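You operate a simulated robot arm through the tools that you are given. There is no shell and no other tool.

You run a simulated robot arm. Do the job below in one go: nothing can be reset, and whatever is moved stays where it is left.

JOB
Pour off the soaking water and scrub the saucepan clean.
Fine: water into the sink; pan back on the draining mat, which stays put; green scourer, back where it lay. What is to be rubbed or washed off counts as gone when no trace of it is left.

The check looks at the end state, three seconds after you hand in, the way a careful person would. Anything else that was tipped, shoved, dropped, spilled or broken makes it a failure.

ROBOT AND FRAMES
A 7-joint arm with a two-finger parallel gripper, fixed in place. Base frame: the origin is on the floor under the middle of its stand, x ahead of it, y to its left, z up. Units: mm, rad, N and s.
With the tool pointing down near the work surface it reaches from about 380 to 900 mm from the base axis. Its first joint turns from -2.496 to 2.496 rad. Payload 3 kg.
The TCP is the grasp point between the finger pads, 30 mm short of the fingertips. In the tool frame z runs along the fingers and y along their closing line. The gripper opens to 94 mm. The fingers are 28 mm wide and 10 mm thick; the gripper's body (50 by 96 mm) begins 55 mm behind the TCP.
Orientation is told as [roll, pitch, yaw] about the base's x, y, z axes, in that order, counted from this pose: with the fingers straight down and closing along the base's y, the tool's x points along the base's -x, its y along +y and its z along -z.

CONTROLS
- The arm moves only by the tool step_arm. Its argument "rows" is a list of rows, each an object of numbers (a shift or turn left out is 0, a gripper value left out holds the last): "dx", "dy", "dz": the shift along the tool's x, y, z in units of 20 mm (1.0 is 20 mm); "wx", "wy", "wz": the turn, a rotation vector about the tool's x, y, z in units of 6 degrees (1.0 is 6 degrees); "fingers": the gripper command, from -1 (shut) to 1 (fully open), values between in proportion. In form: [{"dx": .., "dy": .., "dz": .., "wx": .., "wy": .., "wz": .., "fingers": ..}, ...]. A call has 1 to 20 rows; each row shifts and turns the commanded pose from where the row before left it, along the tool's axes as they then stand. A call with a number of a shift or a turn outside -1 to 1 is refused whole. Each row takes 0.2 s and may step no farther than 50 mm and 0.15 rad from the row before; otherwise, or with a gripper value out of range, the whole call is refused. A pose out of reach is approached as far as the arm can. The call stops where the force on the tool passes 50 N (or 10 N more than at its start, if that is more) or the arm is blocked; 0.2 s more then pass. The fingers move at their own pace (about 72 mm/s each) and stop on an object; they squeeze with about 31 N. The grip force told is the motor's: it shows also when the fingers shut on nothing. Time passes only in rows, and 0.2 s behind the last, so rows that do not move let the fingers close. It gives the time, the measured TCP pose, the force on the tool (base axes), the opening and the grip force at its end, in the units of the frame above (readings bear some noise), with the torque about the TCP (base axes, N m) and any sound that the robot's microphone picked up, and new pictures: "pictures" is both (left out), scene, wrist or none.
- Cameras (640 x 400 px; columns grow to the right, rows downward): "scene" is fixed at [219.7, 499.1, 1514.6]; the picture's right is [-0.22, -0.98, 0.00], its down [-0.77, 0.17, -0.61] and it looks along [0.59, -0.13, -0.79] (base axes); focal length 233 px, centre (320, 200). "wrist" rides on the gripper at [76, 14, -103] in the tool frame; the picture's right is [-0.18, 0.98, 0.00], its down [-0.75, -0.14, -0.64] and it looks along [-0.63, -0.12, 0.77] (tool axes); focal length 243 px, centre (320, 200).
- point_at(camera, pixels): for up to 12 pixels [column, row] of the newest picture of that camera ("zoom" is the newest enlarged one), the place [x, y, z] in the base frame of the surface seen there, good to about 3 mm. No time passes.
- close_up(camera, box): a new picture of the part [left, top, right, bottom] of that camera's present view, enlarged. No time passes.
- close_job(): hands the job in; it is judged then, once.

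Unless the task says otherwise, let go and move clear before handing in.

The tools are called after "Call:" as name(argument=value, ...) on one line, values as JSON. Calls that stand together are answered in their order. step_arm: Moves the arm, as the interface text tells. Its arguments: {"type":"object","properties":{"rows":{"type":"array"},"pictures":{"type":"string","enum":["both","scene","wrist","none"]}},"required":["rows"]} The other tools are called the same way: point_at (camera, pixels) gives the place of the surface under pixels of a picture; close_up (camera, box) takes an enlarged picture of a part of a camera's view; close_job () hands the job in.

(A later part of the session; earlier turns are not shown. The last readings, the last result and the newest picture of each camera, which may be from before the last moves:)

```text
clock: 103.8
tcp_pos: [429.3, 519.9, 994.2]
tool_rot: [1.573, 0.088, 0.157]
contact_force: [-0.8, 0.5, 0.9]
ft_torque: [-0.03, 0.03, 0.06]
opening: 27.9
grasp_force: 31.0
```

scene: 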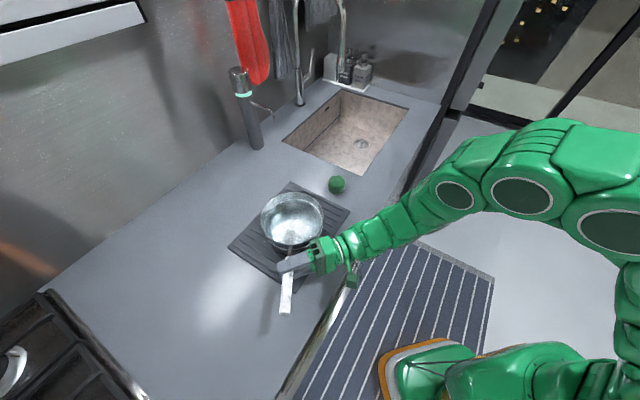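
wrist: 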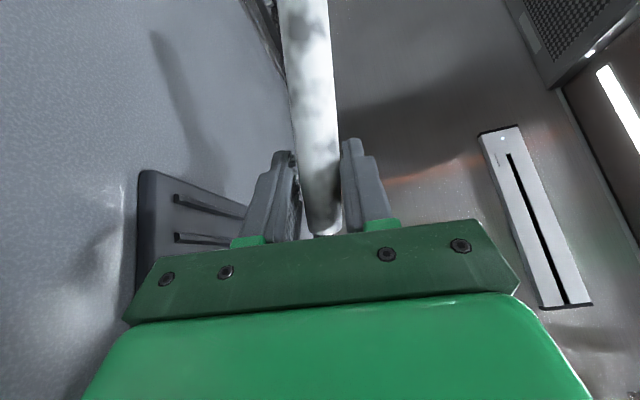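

The grip is solid (28 mm, 31 N) with almost no torque. Now a small test lift, watching torque about the tool axis.

Call:
step_arm(rows=[{"dy": 0.1}, {"dy": 0.1}, {}], pictures="none")

Call:
step_arm(rows=[{"dy": 0.1}, {"dy": 0.1}, {}, {}], pictures="none")

Call:
step_arm(rows=[{"dy": 0.15}, {"dy": 0.15}, {}, {}], pictures="both")

```text
clock: 104.6
tcp_pos: [428.3, 519.5, 998.3]
tool_rot: [1.57, 0.086, 0.156]
contact_force: [0.7, -1.0, -9.6]
ft_torque: [0.04, 0.8, -0.18]
opening: 28.3
grasp_force: 30.9
```

```text
clock: 105.6
tcp_pos: [428.1, 521.3, 1002.0]
tool_rot: [1.572, 0.088, 0.158]
contact_force: [-1.5, 0.0, -10.3]
ft_torque: [0.13, 0.88, -0.02]
opening: 28.6
grasp_force: 30.5
```

```text
clock: 106.6
tcp_pos: [430.2, 520.8, 1007.8]
tool_rot: [1.571, 0.089, 0.157]
contact_force: [0.3, -0.2, -11.2]
ft_torque: [0.17, 1.09, 0.0]
opening: 29.0
grasp_force: 30.6
```

scene: 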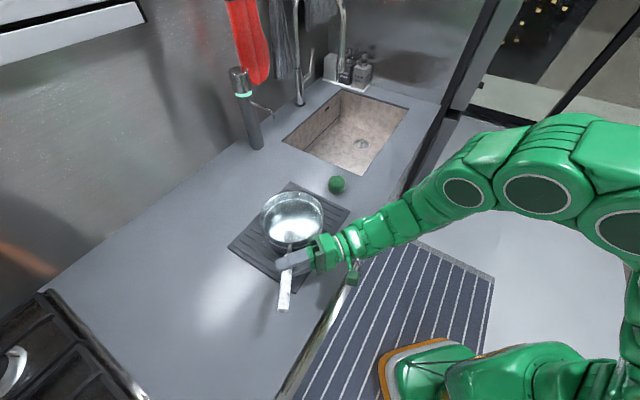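
wrist: 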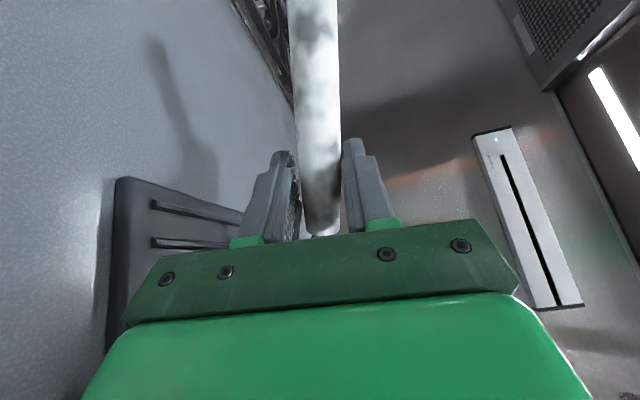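

The load is now being carried: -11.2 N and 1.09 Nm with opening only 29 mm, so the pan is almost off its far edge. I'll rotate the tool slightly front-up while lifting further.

Call:
step_arm(rows=[{"wz": -0.4, "dy": 0.05}, {"wz": -0.4, "dy": 0.05}, {}], pictures="none")

Call:
step_arm(rows=[{"wz": -0.4, "dy": 0.05}, {"wz": -0.4, "dy": 0.05}, {}, {}], pictures="both")

Call:
point_at(camera="scene", pixels=[[264, 215], [290, 193], [319, 205], [285, 300], [284, 308], [265, 228], [288, 290], [275, 198], [305, 195]])

Call:
close_up(camera="scene", box=[230, 180, 370, 320])

```text
clock: 107.4
tcp_pos: [429.1, 520.5, 1011.0]
tool_rot: [1.569, 0.005, 0.156]
contact_force: [0.2, 0.0, -10.3]
ft_torque: [0.16, 1.18, 0.0]
opening: 29.5
grasp_force: 31.3
```

```text
clock: 108.4
tcp_pos: [429.5, 521.0, 1013.6]
tool_rot: [1.571, -0.08, 0.155]
contact_force: [0.2, 0.9, -10.7]
ft_torque: [0.15, 1.2, -0.02]
opening: 30.4
grasp_force: 31.5
```

scene: 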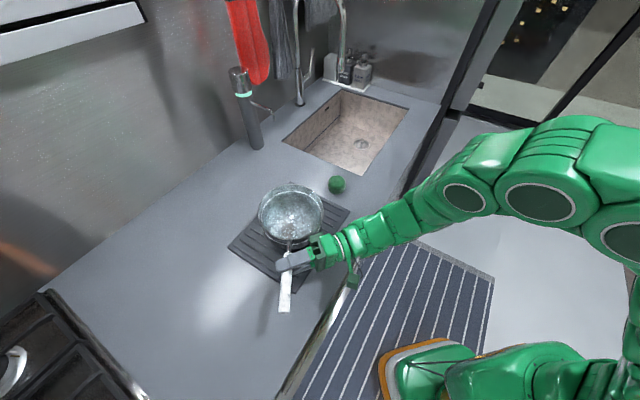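
wrist: 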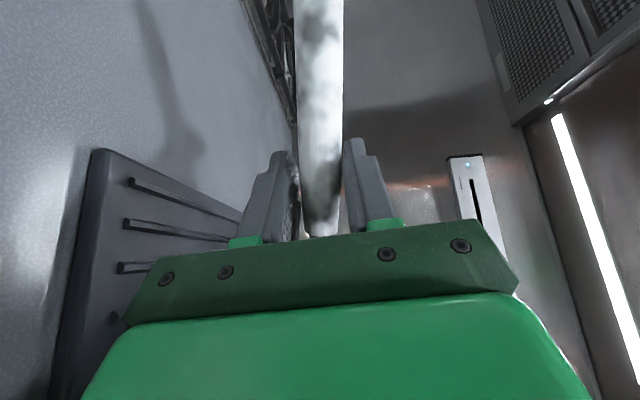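

```text
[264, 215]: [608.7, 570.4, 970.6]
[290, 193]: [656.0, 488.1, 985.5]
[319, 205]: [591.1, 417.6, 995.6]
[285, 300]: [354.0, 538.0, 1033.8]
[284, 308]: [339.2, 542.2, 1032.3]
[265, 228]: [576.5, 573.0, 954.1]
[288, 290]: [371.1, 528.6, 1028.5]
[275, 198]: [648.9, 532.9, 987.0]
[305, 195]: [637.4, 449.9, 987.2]
```

```text
2.86 times, centred on (300, 250) of scene
```

zoom: 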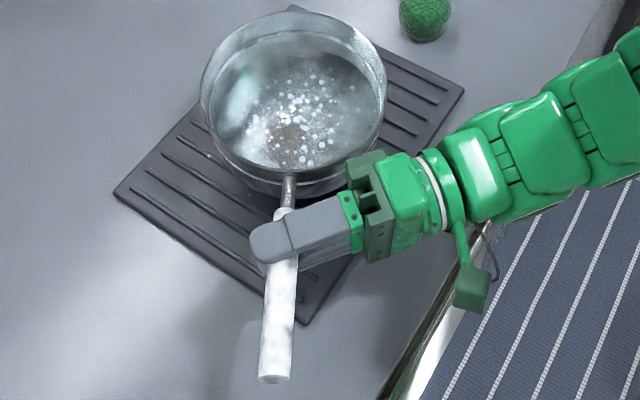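

Force is steady at about -10.7 N and 1.2 Nm: the pan seems essentially carried. I'll check its level by measuring rim and handle points in the zoom.

Call:
point_at(camera="zoom", pixels=[[283, 275], [279, 310], [275, 345], [273, 370], [288, 190], [291, 12], [240, 35], [203, 105], [215, 140], [340, 30], [385, 100], [250, 170]])

Call:
close_up(camera="scene", box=[250, 170, 330, 250])

```text
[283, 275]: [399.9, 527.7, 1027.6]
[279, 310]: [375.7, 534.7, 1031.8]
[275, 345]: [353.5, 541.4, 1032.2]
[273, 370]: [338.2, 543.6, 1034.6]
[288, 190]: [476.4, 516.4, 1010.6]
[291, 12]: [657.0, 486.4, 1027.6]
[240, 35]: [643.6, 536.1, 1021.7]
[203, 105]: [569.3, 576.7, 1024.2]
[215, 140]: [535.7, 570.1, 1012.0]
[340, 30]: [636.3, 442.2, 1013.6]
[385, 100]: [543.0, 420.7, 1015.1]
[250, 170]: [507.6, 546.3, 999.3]
```

```text
5.00 times, centred on (290, 210) of scene
```

zoom: 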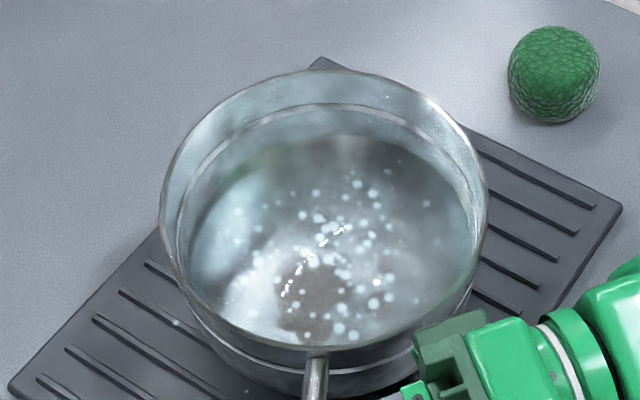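

The far rim is now at z≈1027 and the handle slope is about 4° flatter than level: the pan is fully off the mat and held rigidly, tipped slightly back. I'll level it and lift to a safe carrying height.

Call:
step_arm(rows=[{"wz": 0.25, "dy": 0.15}, {"wz": 0.25, "dy": 0.3}, {"wz": 0.2, "dy": 0.4}, {"dy": 0.45}, {"dy": 0.45}, {"dy": 0.45}, {"dy": 0.45}, {"dy": 0.45}, {"dy": 0.3}, {"dy": 0.15}], pictures="both")

Call:
close_up(camera="scene", box=[230, 160, 370, 320])

```text
clock: 110.6
tcp_pos: [430.3, 520.5, 1084.2]
tool_rot: [1.572, -0.008, 0.156]
contact_force: [0.1, 0.2, -11.0]
ft_torque: [0.15, 1.2, -0.02]
opening: 30.4
grasp_force: 30.5
```

scene: 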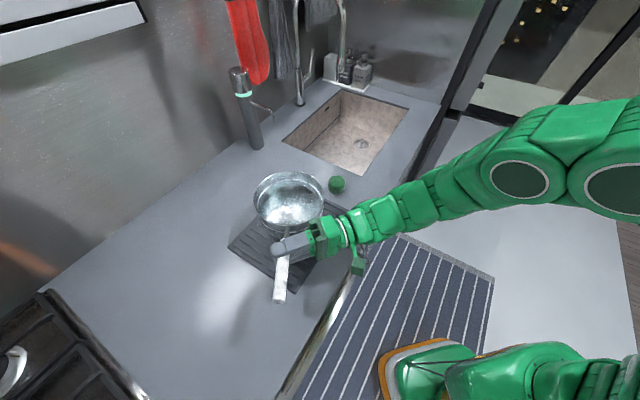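
wrist: 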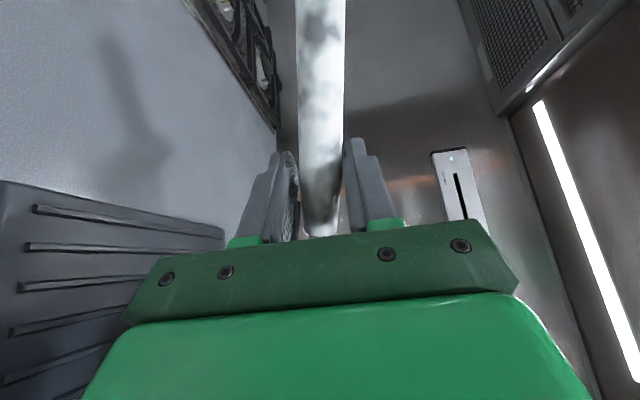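

```text
2.50 times, centred on (300, 240) of scene
```

zoom: 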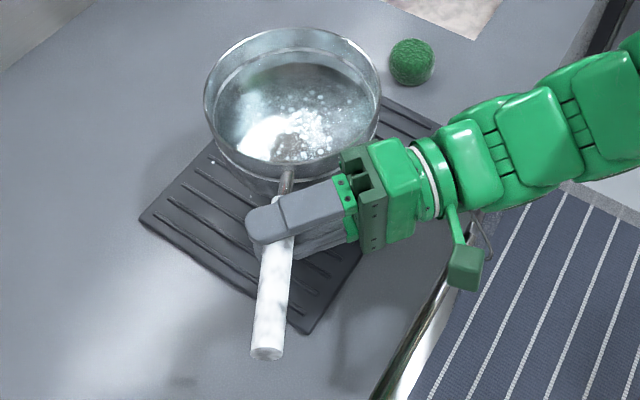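

The pan is up and steady (F -11 N, 1.2 Nm, grip 30.4 mm unchanged). Quick level check of the rim before travelling.

Call:
point_at(camera="zoom", pixels=[[292, 27], [240, 48], [206, 105], [215, 135], [345, 45], [381, 95], [250, 165], [285, 185], [276, 260], [270, 300], [266, 335]])

```text
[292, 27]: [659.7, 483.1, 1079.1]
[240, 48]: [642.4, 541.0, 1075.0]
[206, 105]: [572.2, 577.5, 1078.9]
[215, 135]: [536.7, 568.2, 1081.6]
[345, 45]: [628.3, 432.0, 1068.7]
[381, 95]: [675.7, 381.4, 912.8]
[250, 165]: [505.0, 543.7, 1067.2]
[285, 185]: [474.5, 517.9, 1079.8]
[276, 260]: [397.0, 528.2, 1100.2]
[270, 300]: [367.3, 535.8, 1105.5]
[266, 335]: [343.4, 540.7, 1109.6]
```

The rim is level (far 1079, left 1079, near-left 1081). I'll carry it slowly toward the sink, in two smooth legs.

Call:
step_arm(rows=[{"dx": -0.153, "dz": -0.129}, {"dx": -0.306, "dz": -0.258}, {"dx": -0.459, "dz": -0.387}, {"dx": -0.535, "dz": -0.451}, {"dx": -0.535, "dz": -0.451}, {"dx": -0.535, "dz": -0.451}, {"dx": -0.535, "dz": -0.451}, {"dx": -0.535, "dz": -0.451}, {"dx": -0.535, "dz": -0.451}, {"dx": -0.535, "dz": -0.451}, {"dx": -0.535, "dz": -0.451}, {"dx": -0.535, "dz": -0.451}, {"dx": -0.535, "dz": -0.451}, {"dx": -0.535, "dz": -0.451}, {"dx": -0.535, "dz": -0.451}, {"dx": -0.459, "dz": -0.387}, {"dx": -0.306, "dz": -0.258}, {"dx": -0.153, "dz": -0.129}], pictures="both")

```text
clock: 114.4
tcp_pos: [612.9, 407.8, 1084.4]
tool_rot: [1.57, -0.005, 0.156]
contact_force: [1.2, 0.0, -10.2]
ft_torque: [0.15, 1.17, 0.03]
opening: 30.9
grasp_force: 31.0
```

scene: 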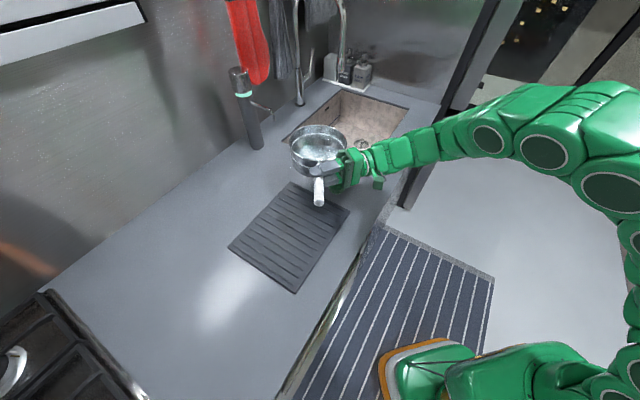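
wrist: 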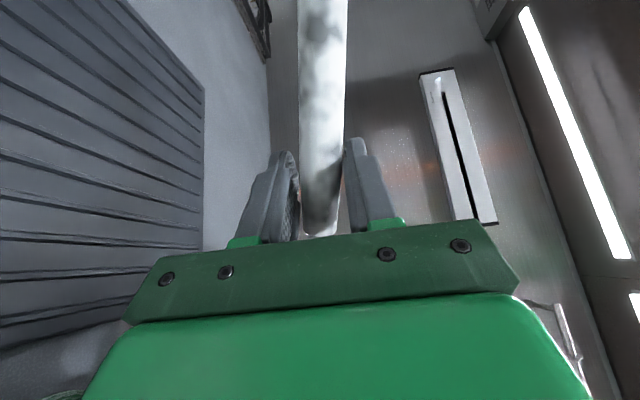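

Steady so far, mat unmoved, at (613,408,1084). Now I'll turn the heading toward the sink and continue.

Call:
step_arm(rows=[{"wy": -0.25}, {"wy": -0.45}, {"wy": -0.5}, {"wy": -0.5}, {"wy": -0.5}, {"wy": -0.45}, {"wy": -0.35}, {"wy": -0.15}, {"dx": -0.187, "dz": -0.072}, {"dx": -0.373, "dz": -0.144}, {"dx": -0.56, "dz": -0.216}, {"dx": -0.653, "dz": -0.252}, {"dx": -0.653, "dz": -0.252}, {"dx": -0.653, "dz": -0.252}, {"dx": -0.653, "dz": -0.252}, {"dx": -0.653, "dz": -0.252}, {"dx": -0.56, "dz": -0.216}, {"dx": -0.373, "dz": -0.144}, {"dx": -0.187, "dz": -0.072}], pictures="both")

```text
clock: 118.4
tcp_pos: [712.3, 347.2, 1083.4]
tool_rot: [1.574, -0.005, -0.175]
contact_force: [-0.6, -0.3, -10.6]
ft_torque: [0.5, 1.01, 0.02]
opening: 31.4
grasp_force: 31.1
```

scene: 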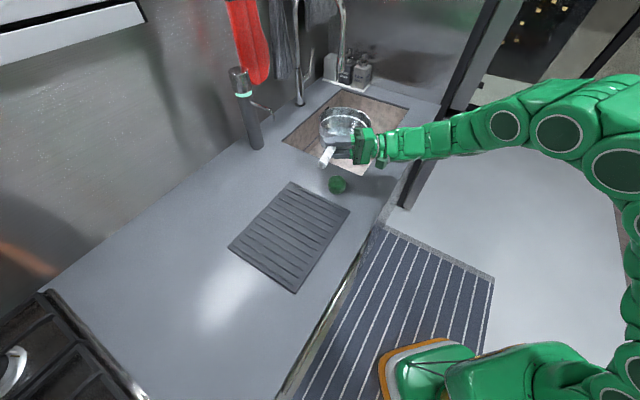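
wrist: 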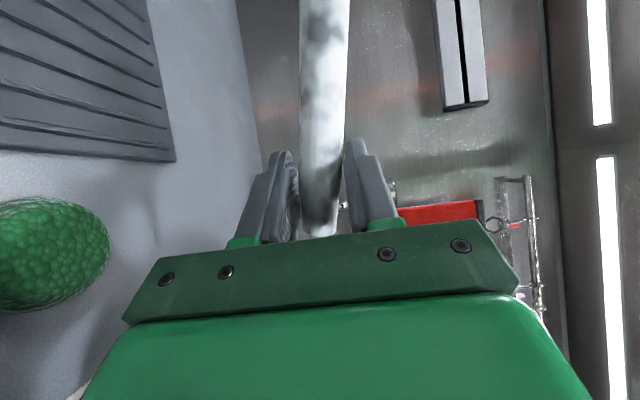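

Holding well (opening 31.4 mm). Next leg to the pour position over the sink.

Call:
step_arm(rows=[{"dx": -0.187, "dz": -0.071}, {"dx": -0.374, "dz": -0.142}, {"dx": -0.56, "dz": -0.212}, {"dx": -0.655, "dz": -0.248}, {"dx": -0.655, "dz": -0.248}, {"dx": -0.655, "dz": -0.248}, {"dx": -0.655, "dz": -0.248}, {"dx": -0.655, "dz": -0.248}, {"dx": -0.655, "dz": -0.248}, {"dx": -0.655, "dz": -0.248}, {"dx": -0.655, "dz": -0.248}, {"dx": -0.655, "dz": -0.248}, {"dx": -0.655, "dz": -0.248}, {"dx": -0.655, "dz": -0.248}, {"dx": -0.56, "dz": -0.212}, {"dx": -0.374, "dz": -0.142}, {"dx": -0.28, "dz": -0.106}], pictures="both")

Call:
close_up(camera="scene", box=[270, 60, 450, 200])

```text
clock: 122.0
tcp_pos: [890.3, 243.7, 1086.4]
tool_rot: [1.574, -0.007, -0.172]
contact_force: [0.6, 0.5, -10.9]
ft_torque: [0.49, 0.99, 0.01]
opening: 31.8
grasp_force: 30.8
```

scene: 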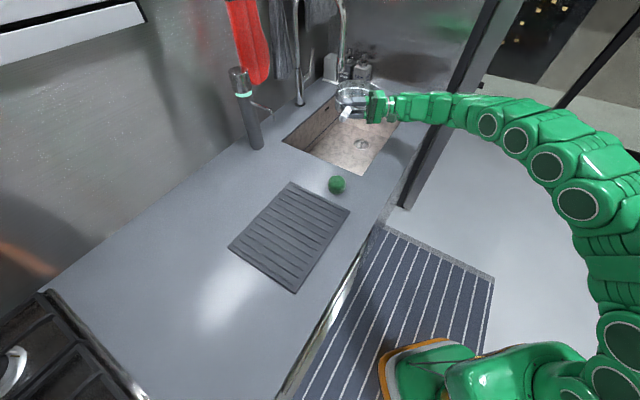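
wrist: 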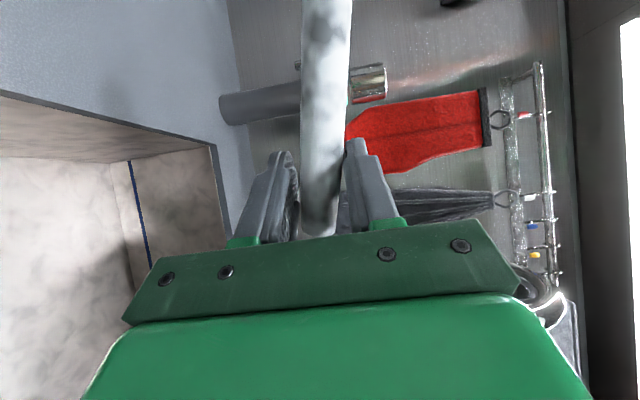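

```text
2.86 times, centred on (360, 130) of scene
```

zoom: 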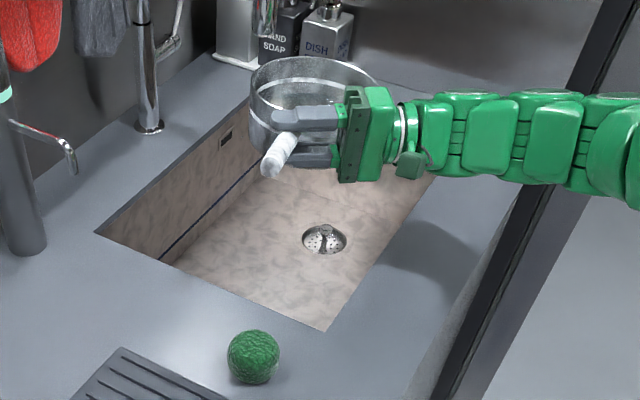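

The pan is over the sink at (890,244,1086). For clearance of its body past 90° I'll go slightly higher and further out before spinning the tool to pour.

Call:
step_arm(rows=[{"dx": -0.2, "dz": -0.05, "dy": 0.3}, {"dx": -0.4, "dz": -0.1, "dy": 0.55}, {"dx": -0.4, "dz": -0.1, "dy": 0.55}, {"dx": -0.25, "dz": -0.1, "dy": 0.4}, {"dx": -0.1, "dy": 0.2}], pictures="none")

Call:
step_arm(rows=[{"wz": 0.2}, {"wz": 0.35}, {"wz": 0.5}, {"wz": 0.5}, {"wz": 0.5}, {"wz": 0.5}, {"wz": 0.5}, {"wz": 0.5}, {"wz": 0.4}, {"wz": 0.3}], pictures="both")

Call:
close_up(camera="scene", box=[290, 50, 430, 190])

```text
clock: 123.2
tcp_pos: [915.0, 232.8, 1125.6]
tool_rot: [1.574, -0.005, -0.174]
contact_force: [-0.7, -0.5, -12.1]
ft_torque: [0.53, 1.26, -0.06]
opening: 33.6
grasp_force: 31.0
```

```text
clock: 125.4
tcp_pos: [879.9, 235.5, 1069.3]
tool_rot: [1.574, 0.355, -0.173]
contact_force: [-0.6, -0.1, -11.0]
ft_torque: [0.5, 0.77, 0.0]
opening: 33.1
grasp_force: 30.8
out of reach, approached as far as the arm can: row 4, 5, 6, 7, 8, 9
```

scene: 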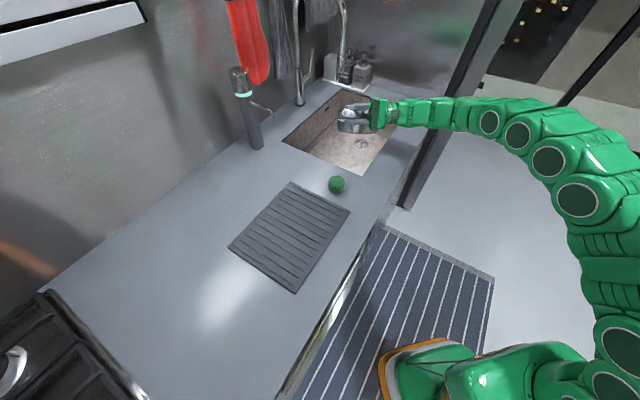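
wrist: 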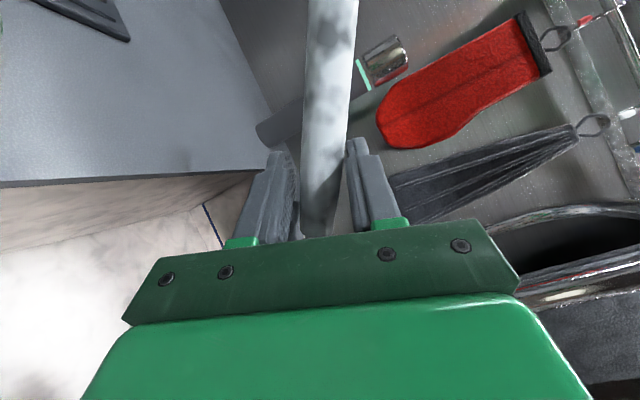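

```text
2.86 times, centred on (360, 120) of scene
```

zoom: 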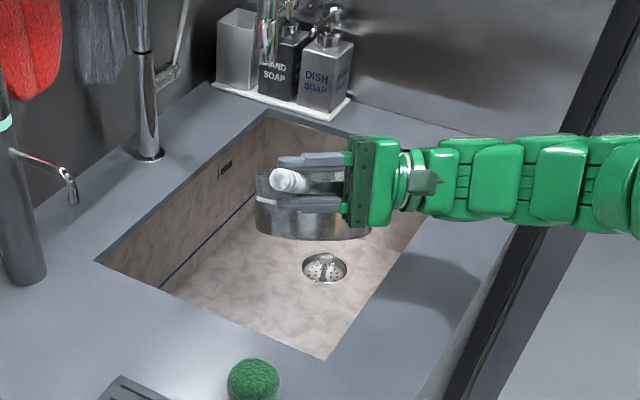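

The readback shows the pose became "out of reach" while spinning; TCP slid to (880,236,1069) with 20° tilt, load still held and nothing spilled visibly. I'll hold still one step to see what it settles at.

Call:
step_arm(rows=[{}], pictures="none")

Call:
step_arm(rows=[{"wz": 0.2}], pictures="none")

```text
clock: 125.8
tcp_pos: [882.1, 224.8, 1069.6]
tool_rot: [1.574, 0.356, -0.181]
contact_force: [0.1, 0.4, -10.8]
ft_torque: [0.49, 0.77, 0.0]
opening: 32.5
grasp_force: 31.2
```

```text
clock: 126.2
tcp_pos: [868.6, 227.8, 1051.4]
tool_rot: [1.575, 0.409, -0.18]
contact_force: [-0.2, 0.4, -9.9]
ft_torque: [0.46, 0.73, 0.02]
opening: 31.0
grasp_force: 31.7
out of reach, approached as far as the arm can: row 1
```

Each extra degree of spin drags the TCP inward and down, so the arm is at a reach/joint limit out here. I'll pull the commanded point inward (keeping the height) and see if the pose becomes exact again at this safe 27° tilt.

Call:
step_arm(rows=[{"dx": 0.504, "dy": -0.253, "dz": 0.03}, {"dx": 0.504, "dy": -0.253, "dz": 0.03}, {"dx": 0.504, "dy": -0.253, "dz": 0.03}, {"dx": 0.504, "dy": -0.253, "dz": 0.03}, {"dx": 0.504, "dy": -0.253, "dz": 0.03}], pictures="both")

```text
clock: 127.4
tcp_pos: [812.9, 239.4, 1047.8]
tool_rot: [1.576, 0.407, -0.181]
contact_force: [-0.1, 0.2, -11.3]
ft_torque: [0.48, 0.76, 0.02]
opening: 31.0
grasp_force: 30.5
```

scene: 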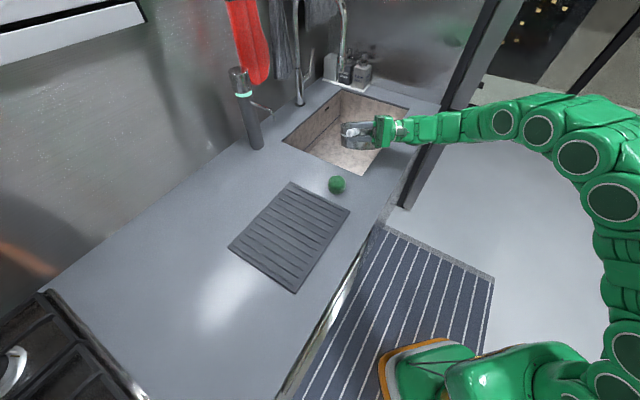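
wrist: 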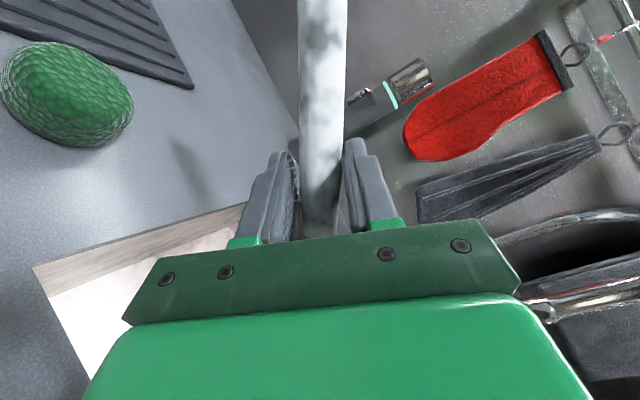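

Now exact again at (813,239,1048), tilt 23°. I'll raise it 50 mm and try a few more degrees of spin here to see if the limit is the joint or the reach.

Call:
step_arm(rows=[{"dx": 0.25, "dy": 0.575}, {"dx": 0.25, "dy": 0.575}, {"dx": 0.25, "dy": 0.575}, {"dx": 0.25, "dy": 0.575}], pictures="none")

Call:
step_arm(rows=[{"wz": 0.4}], pictures="none")

```text
clock: 128.4
tcp_pos: [812.4, 240.3, 1097.8]
tool_rot: [1.574, 0.407, -0.182]
contact_force: [0.1, -0.2, -9.7]
ft_torque: [0.51, 0.75, 0.0]
opening: 30.6
grasp_force: 30.6
```

```text
clock: 128.8
tcp_pos: [812.3, 240.5, 1097.8]
tool_rot: [1.575, 0.452, -0.183]
contact_force: [1.2, 0.1, -10.8]
ft_torque: [0.5, 0.71, 0.01]
opening: 30.9
grasp_force: 31.0
```

Here the spin is exact (25.9°), so reach was the limit. I'll move to a point a bit less far out but higher, about (870,245,1140), and check it stays exact.

Call:
step_arm(rows=[{"dx": -0.27, "dy": 0.52, "dz": 0.128}, {"dx": -0.27, "dy": 0.52, "dz": 0.128}, {"dx": -0.27, "dy": 0.52, "dz": 0.128}, {"dx": -0.27, "dy": 0.52, "dz": 0.128}, {"dx": -0.27, "dy": 0.52, "dz": 0.128}, {"dx": -0.27, "dy": 0.52, "dz": 0.128}], pictures="none")

Call:
step_arm(rows=[{"wz": 0.3}], pictures="none")

```text
clock: 130.2
tcp_pos: [832.0, 243.3, 1110.7]
tool_rot: [1.576, 0.451, -0.18]
contact_force: [-0.4, -0.1, -11.2]
ft_torque: [0.48, 0.74, 0.08]
opening: 30.7
grasp_force: 31.1
out of reach, approached as far as the arm can: row 3, 4, 5, 6
```

```text
clock: 130.6
tcp_pos: [830.9, 243.9, 1111.4]
tool_rot: [1.575, 0.45, -0.182]
contact_force: [-0.5, -0.6, -9.9]
ft_torque: [0.48, 0.73, 0.0]
opening: 30.4
grasp_force: 30.7
```

It's limited again at (831,244,1111) with tilt 26°. I'll probe small single moves here to learn which direction frees the limit (water is safe at this tilt).

Call:
step_arm(rows=[{"wy": 0.4}], pictures="none")

Call:
step_arm(rows=[{"wz": 0.4}], pictures="none")

Call:
step_arm(rows=[{"wx": 0.3}], pictures="none")

Call:
step_arm(rows=[{"wz": 0.4}], pictures="none")

```text
clock: 131.0
tcp_pos: [831.5, 243.6, 1111.6]
tool_rot: [1.575, 0.451, -0.183]
contact_force: [0.1, 0.1, -11.3]
ft_torque: [0.47, 0.77, -0.02]
opening: 30.3
grasp_force: 31.3
out of reach, approached as far as the arm can: row 1
```

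```text
clock: 131.4
tcp_pos: [824.7, 239.4, 1092.0]
tool_rot: [1.575, 0.489, -0.18]
contact_force: [-0.1, 1.2, -10.5]
ft_torque: [0.47, 0.74, -0.01]
opening: 30.2
grasp_force: 30.8
out of reach, approached as far as the arm can: row 1
```

```text
clock: 131.8
tcp_pos: [824.8, 239.7, 1091.8]
tool_rot: [1.573, 0.493, -0.181]
contact_force: [0.1, -1.1, -11.4]
ft_torque: [0.48, 0.72, 0.01]
opening: 29.8
grasp_force: 30.6
```

```text
clock: 132.2
tcp_pos: [824.3, 240.1, 1090.9]
tool_rot: [1.575, 0.493, -0.181]
contact_force: [0.3, -0.1, -11.4]
ft_torque: [0.47, 0.73, -0.01]
opening: 30.3
grasp_force: 30.6
out of reach, approached as far as the arm can: row 1
```

The limit persists whichever way I nudge. I'll back off inward, turn the heading further left (like the rehearsal that reached 108°), and test how far the spin then goes before any flag.

Call:
step_arm(rows=[{"wz": -0.5}, {"wz": -0.5}, {"wz": -0.5}, {"dx": 0.5, "dy": -0.25}, {"dx": 0.5, "dy": -0.25}], pictures="none")

Call:
step_arm(rows=[{"wy": 0.4}, {"wy": 0.5}, {"wy": 0.5}, {"wy": 0.5}, {"wy": 0.5}, {"wy": 0.4}], pictures="scene")

```text
clock: 133.4
tcp_pos: [802.0, 243.5, 1087.3]
tool_rot: [1.574, 0.334, -0.181]
contact_force: [0.0, 0.5, -10.8]
ft_torque: [0.53, 0.85, 0.02]
opening: 29.9
grasp_force: 30.7
```

```text
clock: 134.8
tcp_pos: [802.2, 244.4, 1088.1]
tool_rot: [1.673, 0.318, 0.128]
contact_force: [0.8, 0.0, -10.4]
ft_torque: [0.15, 0.95, -0.03]
opening: 30.2
grasp_force: 31.4
```

scene: 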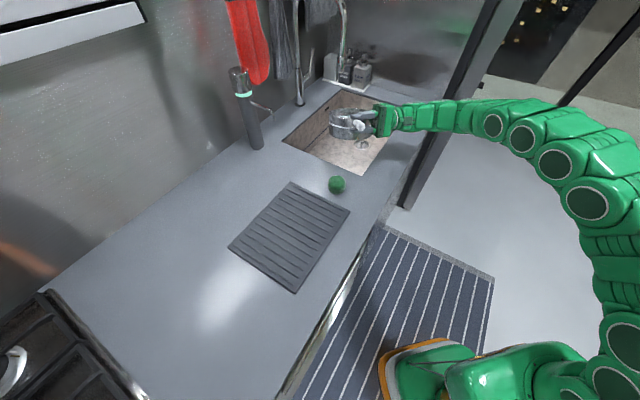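

Heading is now about 95° at (802,244,1088) with tilt 18°. Testing the spin in steps here.

Call:
step_arm(rows=[{"wz": 0.5}, {"wz": 0.5}, {"wz": 0.5}], pictures="none")

Call:
step_arm(rows=[{"wz": 0.4}, {"wz": 0.3}], pictures="none")

```text
clock: 135.6
tcp_pos: [778.6, 245.5, 1043.3]
tool_rot: [1.684, 0.475, 0.149]
contact_force: [0.5, -0.3, -10.8]
ft_torque: [0.14, 0.82, -0.01]
opening: 29.9
grasp_force: 30.9
out of reach, approached as far as the arm can: row 2, 3
```

```text
clock: 136.2
tcp_pos: [778.4, 244.4, 1043.2]
tool_rot: [1.682, 0.518, 0.153]
contact_force: [0.1, -0.2, -11.0]
ft_torque: [0.2, 0.83, -0.01]
opening: 30.0
grasp_force: 31.1
```

Lower and nearer gives a little more spin but not enough, and the pan would then foul the counter edge. The wrist-roll limit is the culprit, so I'll take the pan back, set it on the mat turned a bit, and regrip with the hand flipped 180° so the whole pour lies within range. First level out and rise.

Call:
step_arm(rows=[{"wz": -0.4}, {"wz": -0.5}, {"wz": -0.5}, {"wz": -0.5}, {"wz": -0.5}, {"wz": -0.5}, {"wz": -0.5}, {"wz": -0.5}, {"wz": -0.5}, {"wz": -0.4}, {"wz": -0.15}], pictures="none")

Call:
step_arm(rows=[{"dy": 0.3}, {"dy": 0.5}, {"dy": 0.5}, {"dy": 0.5}, {"dy": 0.3}, {"wx": 0.3}, {"wx": 0.4}, {"wx": 0.3}], pictures="both")

```text
clock: 138.6
tcp_pos: [777.8, 245.0, 1044.4]
tool_rot: [1.668, 0.032, 0.096]
contact_force: [0.7, 0.4, -11.2]
ft_torque: [0.15, 1.19, -0.05]
opening: 30.3
grasp_force: 31.3
```

```text
clock: 140.4
tcp_pos: [779.0, 242.5, 1083.5]
tool_rot: [1.565, 0.031, 0.098]
contact_force: [-0.6, 0.4, -10.9]
ft_torque: [0.23, 1.18, -0.01]
opening: 30.1
grasp_force: 31.4
```

scene: 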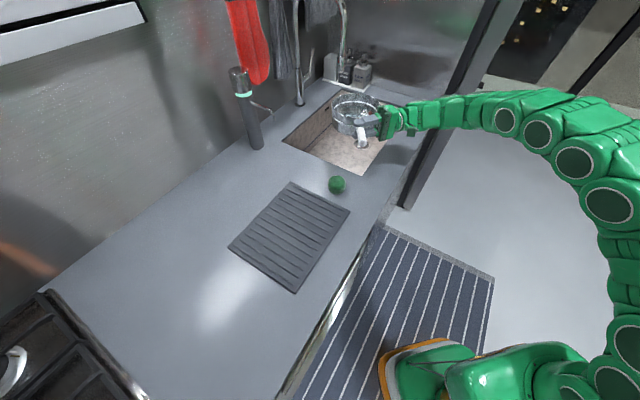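
wrist: 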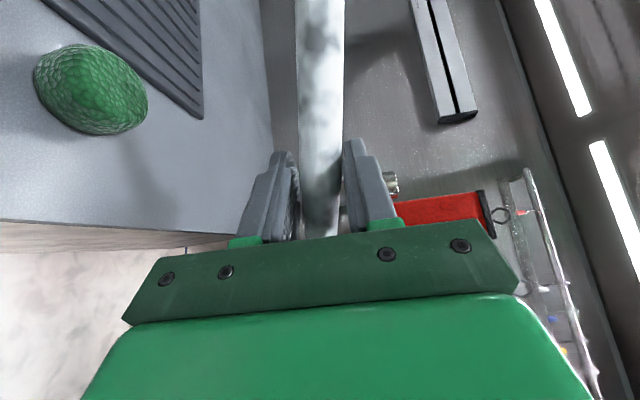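

Level again at (779,243,1083) with grip unchanged. Now carrying it back toward the mat.

Call:
step_arm(rows=[{"dx": 0.159, "dz": 0.121}, {"dx": 0.318, "dz": 0.243}, {"dx": 0.476, "dz": 0.364}, {"dx": 0.635, "dz": 0.486}, {"dx": 0.635, "dz": 0.486}, {"dx": 0.635, "dz": 0.486}, {"dx": 0.635, "dz": 0.486}, {"dx": 0.635, "dz": 0.486}, {"dx": 0.635, "dz": 0.486}, {"dx": 0.635, "dz": 0.486}, {"dx": 0.635, "dz": 0.486}, {"dx": 0.635, "dz": 0.486}, {"dx": 0.476, "dz": 0.364}, {"dx": 0.318, "dz": 0.243}, {"dx": 0.159, "dz": 0.121}], pictures="none")

Call:
step_arm(rows=[{"wy": 0.25}, {"wy": 0.45}, {"wy": 0.5}, {"wy": 0.5}, {"wy": 0.5}, {"wy": 0.5}, {"wy": 0.5}, {"wy": 0.5}, {"wy": 0.5}, {"wy": 0.45}, {"wy": 0.3}, {"wy": 0.18}], pictures="both")

```text
clock: 143.6
tcp_pos: [616.0, 341.5, 1089.0]
tool_rot: [1.565, 0.031, 0.1]
contact_force: [0.2, -0.3, -10.7]
ft_torque: [0.18, 1.18, 0.0]
opening: 30.9
grasp_force: 31.3
```

```text
clock: 146.2
tcp_pos: [615.4, 341.3, 1089.4]
tool_rot: [1.582, 0.031, 0.635]
contact_force: [0.5, -0.1, -10.1]
ft_torque: [-0.44, 1.1, -0.01]
opening: 31.5
grasp_force: 30.4
```

scene: 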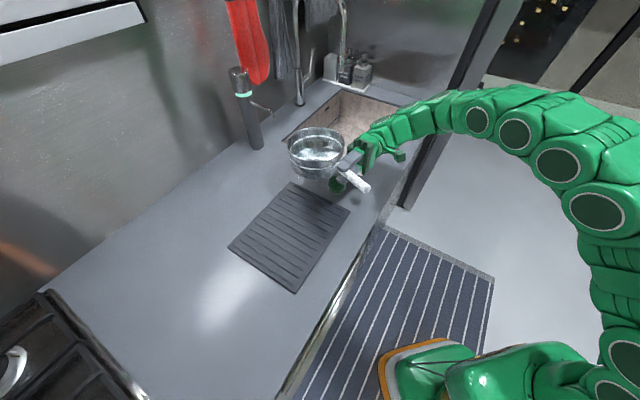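
wrist: 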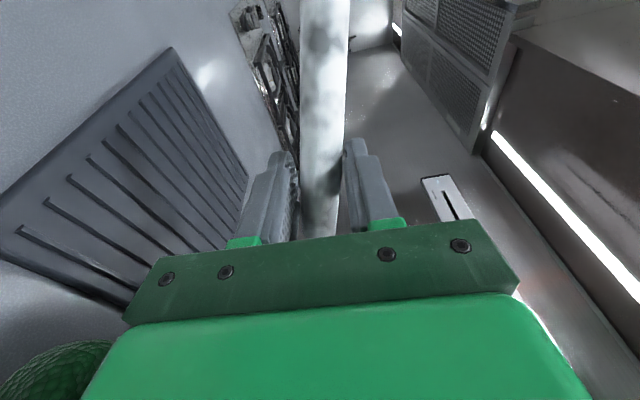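

The pan now has its handle pointing back toward the robot (heading 17°). Moving it over the mat's centre.

Call:
step_arm(rows=[{"dx": 0.072, "dz": 0.187}, {"dx": 0.144, "dz": 0.373}, {"dx": 0.217, "dz": 0.56}, {"dx": 0.289, "dz": 0.746}, {"dx": 0.289, "dz": 0.746}, {"dx": 0.289, "dz": 0.746}, {"dx": 0.289, "dz": 0.746}, {"dx": 0.289, "dz": 0.746}, {"dx": 0.289, "dz": 0.746}, {"dx": 0.289, "dz": 0.746}, {"dx": 0.289, "dz": 0.746}, {"dx": 0.289, "dz": 0.746}, {"dx": 0.289, "dz": 0.746}, {"dx": 0.217, "dz": 0.56}, {"dx": 0.144, "dz": 0.373}, {"dx": 0.072, "dz": 0.187}], pictures="both")

Call:
close_up(camera="scene", box=[210, 160, 390, 320])

```text
clock: 149.6
tcp_pos: [440.8, 454.7, 1094.4]
tool_rot: [1.581, 0.029, 0.637]
contact_force: [-0.6, 1.0, -10.6]
ft_torque: [-0.38, 1.1, 0.01]
opening: 31.5
grasp_force: 31.0
```

scene: 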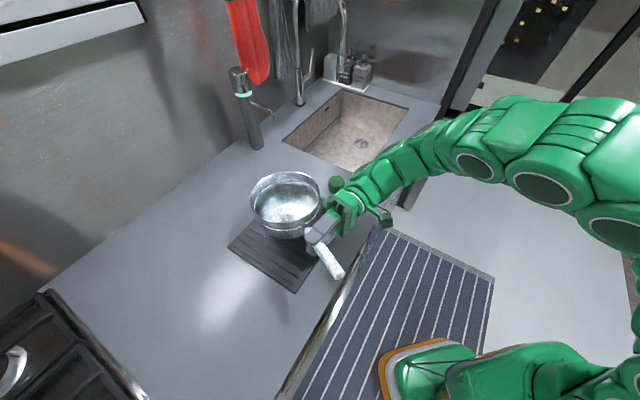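
wrist: 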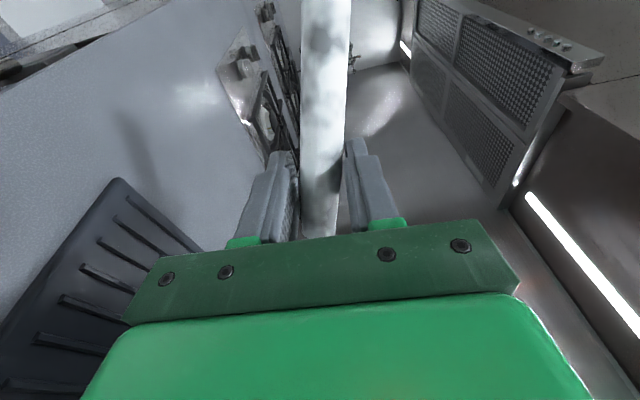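

```text
2.50 times, centred on (300, 240) of scene
```

zoom: 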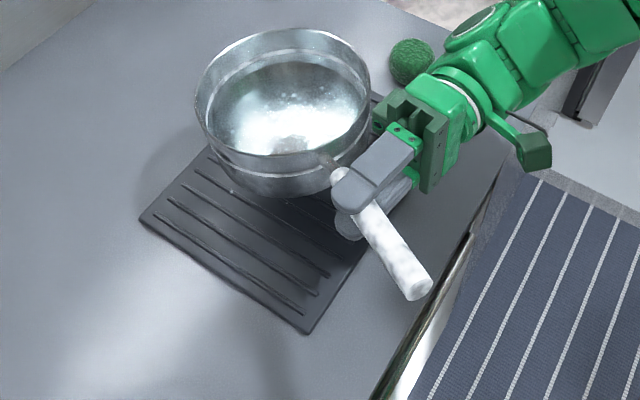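

The pan hangs over the mat with its handle to the lower right. I'll measure rim and handle to place it centrally and level.

Call:
point_at(camera="zoom", pixels=[[285, 28], [230, 50], [196, 95], [198, 120], [345, 45], [370, 90], [240, 153], [300, 155], [325, 160], [375, 225], [395, 255], [415, 285]])

```text
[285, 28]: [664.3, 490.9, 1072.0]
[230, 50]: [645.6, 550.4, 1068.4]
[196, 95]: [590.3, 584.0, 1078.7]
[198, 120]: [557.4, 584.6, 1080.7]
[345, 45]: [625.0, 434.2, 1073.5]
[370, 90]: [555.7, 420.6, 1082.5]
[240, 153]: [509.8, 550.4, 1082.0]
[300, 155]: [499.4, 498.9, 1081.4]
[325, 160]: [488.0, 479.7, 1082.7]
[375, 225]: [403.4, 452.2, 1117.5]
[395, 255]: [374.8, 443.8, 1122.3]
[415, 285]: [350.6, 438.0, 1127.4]
```

The rim is 1082 near and 1071 far, about 3.8° front-down, centred at (581,502) over the mat. I'll level it and lower close to the mat.

Call:
step_arm(rows=[{"wz": -0.2}, {"wz": -0.25}, {"wz": -0.18}, {"dy": -0.3}, {"dy": -0.5}, {"dy": -0.5}, {"dy": -0.5}, {"dy": -0.5}, {"dy": -0.5}, {"dy": -0.5}, {"dy": -0.5}, {"dy": -0.3}], pictures="scene")

Call:
close_up(camera="scene", box=[210, 160, 390, 320])

Call:
point_at(camera="zoom", pixels=[[288, 55], [232, 80], [203, 120], [346, 72], [376, 110], [255, 175], [300, 180], [385, 250], [415, 290]])

```text
clock: 152.2
tcp_pos: [441.9, 454.7, 1012.9]
tool_rot: [1.581, -0.035, 0.635]
contact_force: [0.0, -0.2, -11.7]
ft_torque: [-0.41, 1.13, 0.03]
opening: 31.8
grasp_force: 31.0
```

scene: 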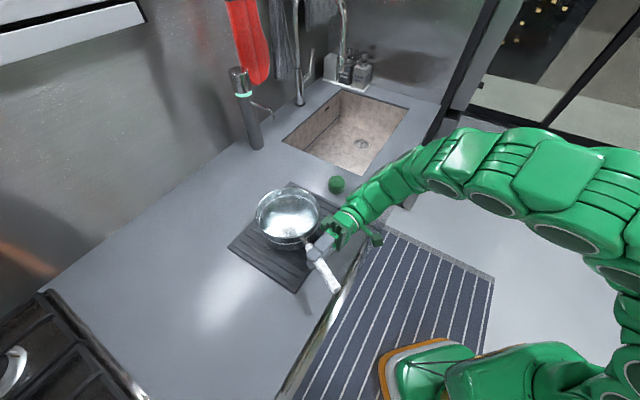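

```text
2.50 times, centred on (300, 240) of scene
```

zoom: 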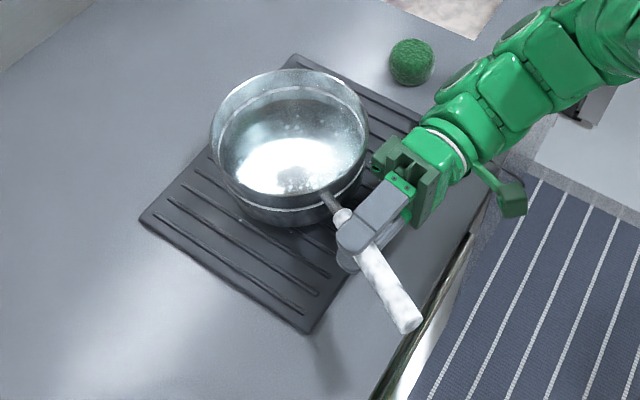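

```text
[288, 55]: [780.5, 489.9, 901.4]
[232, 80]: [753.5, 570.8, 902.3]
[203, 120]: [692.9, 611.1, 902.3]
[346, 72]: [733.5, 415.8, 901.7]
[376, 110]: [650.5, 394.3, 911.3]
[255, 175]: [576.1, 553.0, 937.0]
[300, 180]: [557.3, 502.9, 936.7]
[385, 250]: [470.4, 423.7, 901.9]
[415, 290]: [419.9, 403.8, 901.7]
```

Pan is about 18 mm above the mat and level. Lowering gently until the load transfers.

Call:
step_arm(rows=[{"dy": -0.2}, {"dy": -0.2}, {"dy": -0.2}, {}], pictures="none")

Call:
step_arm(rows=[{"dy": -0.12}, {"dy": -0.12}, {}], pictures="none")

Call:
step_arm(rows=[{"dy": -0.1}, {}], pictures="scene")

```text
clock: 153.2
tcp_pos: [443.2, 455.6, 1000.1]
tool_rot: [1.581, -0.033, 0.634]
contact_force: [-0.5, -0.6, -9.1]
ft_torque: [-0.38, 0.88, 0.03]
opening: 31.6
grasp_force: 31.2
```

```text
clock: 154.0
tcp_pos: [442.0, 456.7, 995.2]
tool_rot: [1.58, -0.035, 0.636]
contact_force: [0.6, -0.9, -9.2]
ft_torque: [-0.34, 0.74, -0.3]
opening: 31.1
grasp_force: 31.6
```

```text
clock: 154.6
tcp_pos: [441.0, 457.2, 993.2]
tool_rot: [1.58, -0.033, 0.635]
contact_force: [-4.6, -6.5, 1.1]
ft_torque: [-0.2, 0.77, -0.11]
opening: 30.7
grasp_force: 30.7
```

scene: 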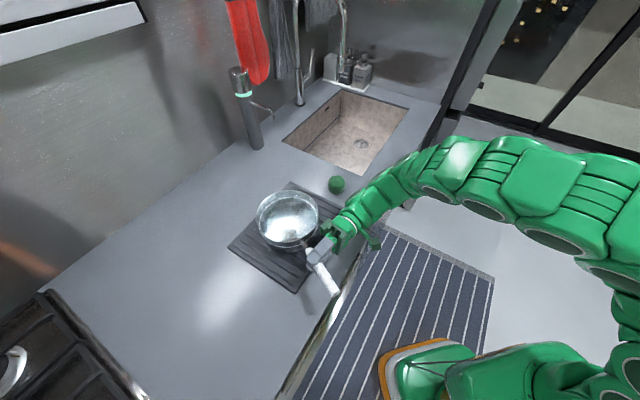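

The load is off the tool (Fz +1). I'll open the fingers now.

Call:
step_arm(rows=[{"fingers": -0.3}, {"fingers": -0.1}, {"fingers": 0.3}, {"fingers": 0.8}, {"fingers": 1}], pictures="scene")

Call:
close_up(camera="scene", box=[210, 160, 390, 320])

```text
clock: 155.8
tcp_pos: [441.5, 457.4, 993.5]
tool_rot: [1.582, -0.033, 0.634]
contact_force: [1.0, 0.2, 0.4]
ft_torque: [0.02, -0.01, 0.03]
opening: 93.9
grasp_force: 0.1
```

scene: 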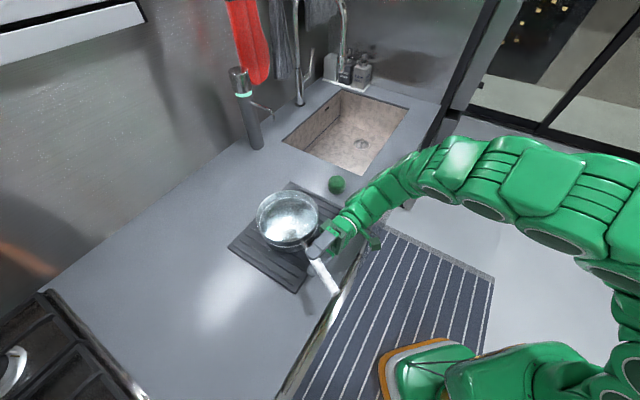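

```text
2.50 times, centred on (300, 240) of scene
```

zoom: 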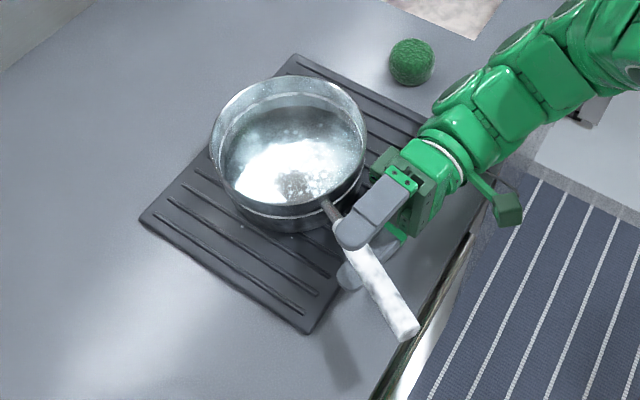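

Released and stable on the mat. I'll retreat to the right, rise, and flip the hand 180° about its own axis.

Call:
step_arm(rows=[{"dz": -0.5}, {"dz": -1}, {"dz": -1}, {"dz": -1}, {"dz": -1}, {"dz": -1}, {"dy": 1}, {"dy": 1}, {"dy": 1}, {"dy": 1}, {"dy": 1}, {"dy": 1}, {"dy": 1}], pictures="none")

Call:
step_arm(rows=[{"wz": -1}, {"wz": -1}, {"wz": -1}, {"wz": -1}, {"wz": -1}, {"wz": -1}, {"wz": -1}, {"wz": -1}, {"wz": -1}, {"wz": -1}, {"wz": -1}, {"wz": -1}, {"wz": -1}, {"wz": -1}, {"wz": -1}], pictures="none")

Call:
step_arm(rows=[{"wz": -1}, {"wz": -1}, {"wz": -1}, {"wz": -1}, {"wz": -1}, {"wz": -1}, {"wz": -1}, {"wz": -1}, {"wz": -1}, {"wz": -1}], pictures="none")

Call:
step_arm(rows=[{"wz": -1}, {"wz": -1}, {"wz": -1}, {"wz": -1}, {"wz": -1}], pictures="both")

```text
clock: 158.6
tcp_pos: [506.2, 367.0, 1129.5]
tool_rot: [1.581, -0.036, 0.636]
contact_force: [-0.1, -0.6, -0.3]
ft_torque: [-0.01, 0.02, 0.01]
opening: 94.1
grasp_force: 0.0
```

```text
clock: 161.8
tcp_pos: [505.2, 363.4, 1131.3]
tool_rot: [-1.858, -1.531, -2.216]
contact_force: [0.2, -0.2, -0.1]
ft_torque: [-0.02, -0.02, -0.01]
opening: 94.1
grasp_force: 0.0
```

```text
clock: 164.0
tcp_pos: [504.4, 363.1, 1132.4]
tool_rot: [-1.582, -0.487, -2.5]
contact_force: [-0.3, -0.2, 0.3]
ft_torque: [0.0, 0.02, -0.04]
opening: 94.0
grasp_force: 0.1
```

```text
clock: 165.2
tcp_pos: [504.6, 363.8, 1132.1]
tool_rot: [-1.581, 0.038, -2.506]
contact_force: [0.3, -1.2, 0.1]
ft_torque: [0.01, -0.01, 0.02]
opening: 94.0
grasp_force: 0.1
```

scene: 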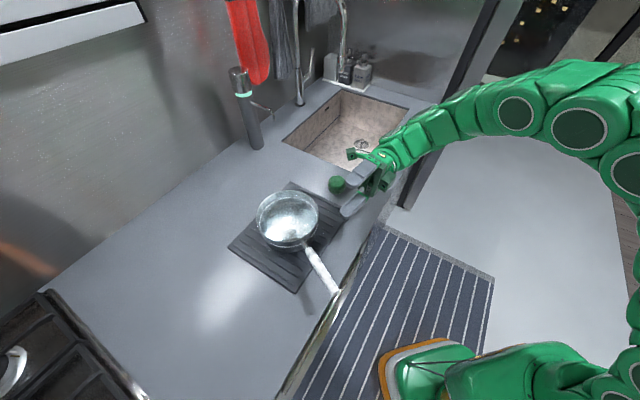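
wrist: 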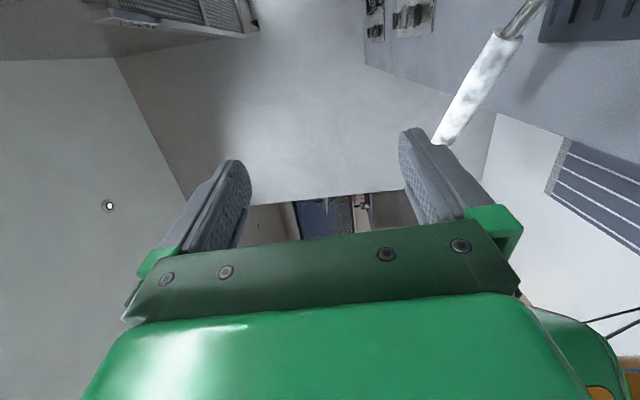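

The flip went through cleanly. Before regripping I'll rehearse this new branch over the sink empty: turn heading to about 90°, go to the pour point and spin.

Call:
step_arm(rows=[{"wy": 0.87}, {"wy": 0.87}, {"wy": 0.87}, {"wy": 0.87}, {"wy": 0.87}, {"wy": 0.87}, {"wy": 0.83}], pictures="none")

Call:
step_arm(rows=[{"dx": 1, "dz": -0.33}, {"dx": 1, "dz": -0.33}, {"dx": 1, "dz": -0.33}, {"dx": 1, "dz": -0.33}, {"dx": 1, "dz": -0.33}, {"dx": 1, "dz": -0.33}, {"dx": 1, "dz": -0.33}, {"dx": 1, "dz": -0.33}, {"dx": 1, "dz": -0.33}, {"dx": 1, "dz": -0.33}, {"dx": 1, "dz": -0.33}, {"dx": 1, "dz": -0.33}, {"dx": 1, "dz": -0.33}, {"dx": 1, "dz": -0.33}, {"dx": 1, "dz": -0.33}, {"dx": 1, "dz": -0.33}, {"dx": 1, "dz": -0.33}, {"dx": 1, "dz": -0.33}, {"dx": 1, "dz": -0.33}], pictures="none")

```text
clock: 166.8
tcp_pos: [504.8, 362.9, 1132.0]
tool_rot: [-1.6, 0.021, -3.141]
contact_force: [0.5, -0.5, -0.2]
ft_torque: [-0.05, -0.05, 0.03]
opening: 94.0
grasp_force: 0.1
```

```text
clock: 170.8
tcp_pos: [887.4, 237.5, 1136.7]
tool_rot: [-1.6, 0.02, -3.142]
contact_force: [0.3, -0.4, 0.3]
ft_torque: [0.03, 0.0, 0.0]
opening: 94.3
grasp_force: 0.1
```

Reached (887,238,1137) with no flag. Now the spin rehearsal in steps.

Call:
step_arm(rows=[{"wz": 1}, {"wz": 1}, {"wz": 1}, {"wz": 1}, {"wz": 1}, {"wz": 1}, {"wz": 1}], pictures="none")

Call:
step_arm(rows=[{"wz": 1}, {"wz": 1}, {"wz": 1}, {"wz": 1}, {"wz": 1}], pictures="none")

Call:
step_arm(rows=[{"wz": 1}, {"wz": 1}, {"wz": 1}, {"wz": 1}, {"wz": 1}, {"wz": 1}, {"wz": 1}, {"wz": 1}], pictures="both")

```text
clock: 172.4
tcp_pos: [884.9, 238.7, 1137.8]
tool_rot: [-1.611, -0.713, -3.115]
contact_force: [0.4, -0.4, -0.4]
ft_torque: [0.01, -0.06, 0.02]
opening: 94.3
grasp_force: 0.1
```

```text
clock: 173.6
tcp_pos: [885.3, 239.3, 1137.0]
tool_rot: [-1.661, -1.237, -3.053]
contact_force: [-0.6, -0.2, -0.3]
ft_torque: [0.01, -0.02, -0.01]
opening: 94.2
grasp_force: 0.1
```

```text
clock: 175.4
tcp_pos: [884.7, 238.5, 1137.1]
tool_rot: [1.633, -1.067, -0.049]
contact_force: [0.2, 0.3, 0.4]
ft_torque: [0.0, -0.02, 0.0]
opening: 94.0
grasp_force: 0.0
```

scene: 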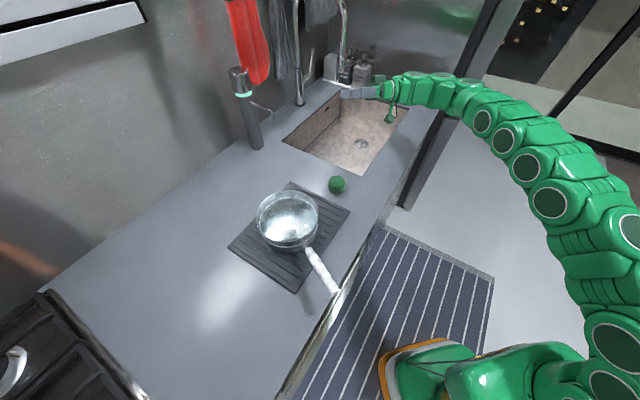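
wrist: 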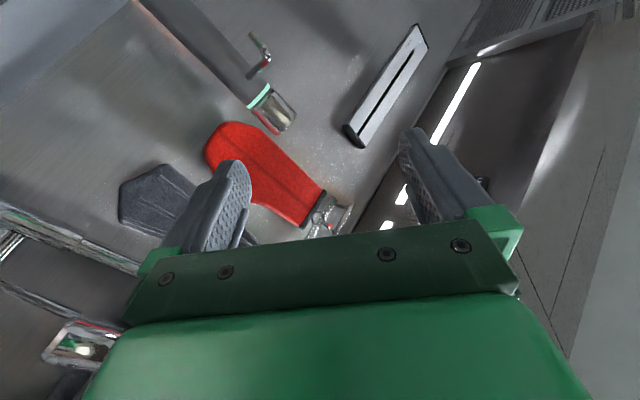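

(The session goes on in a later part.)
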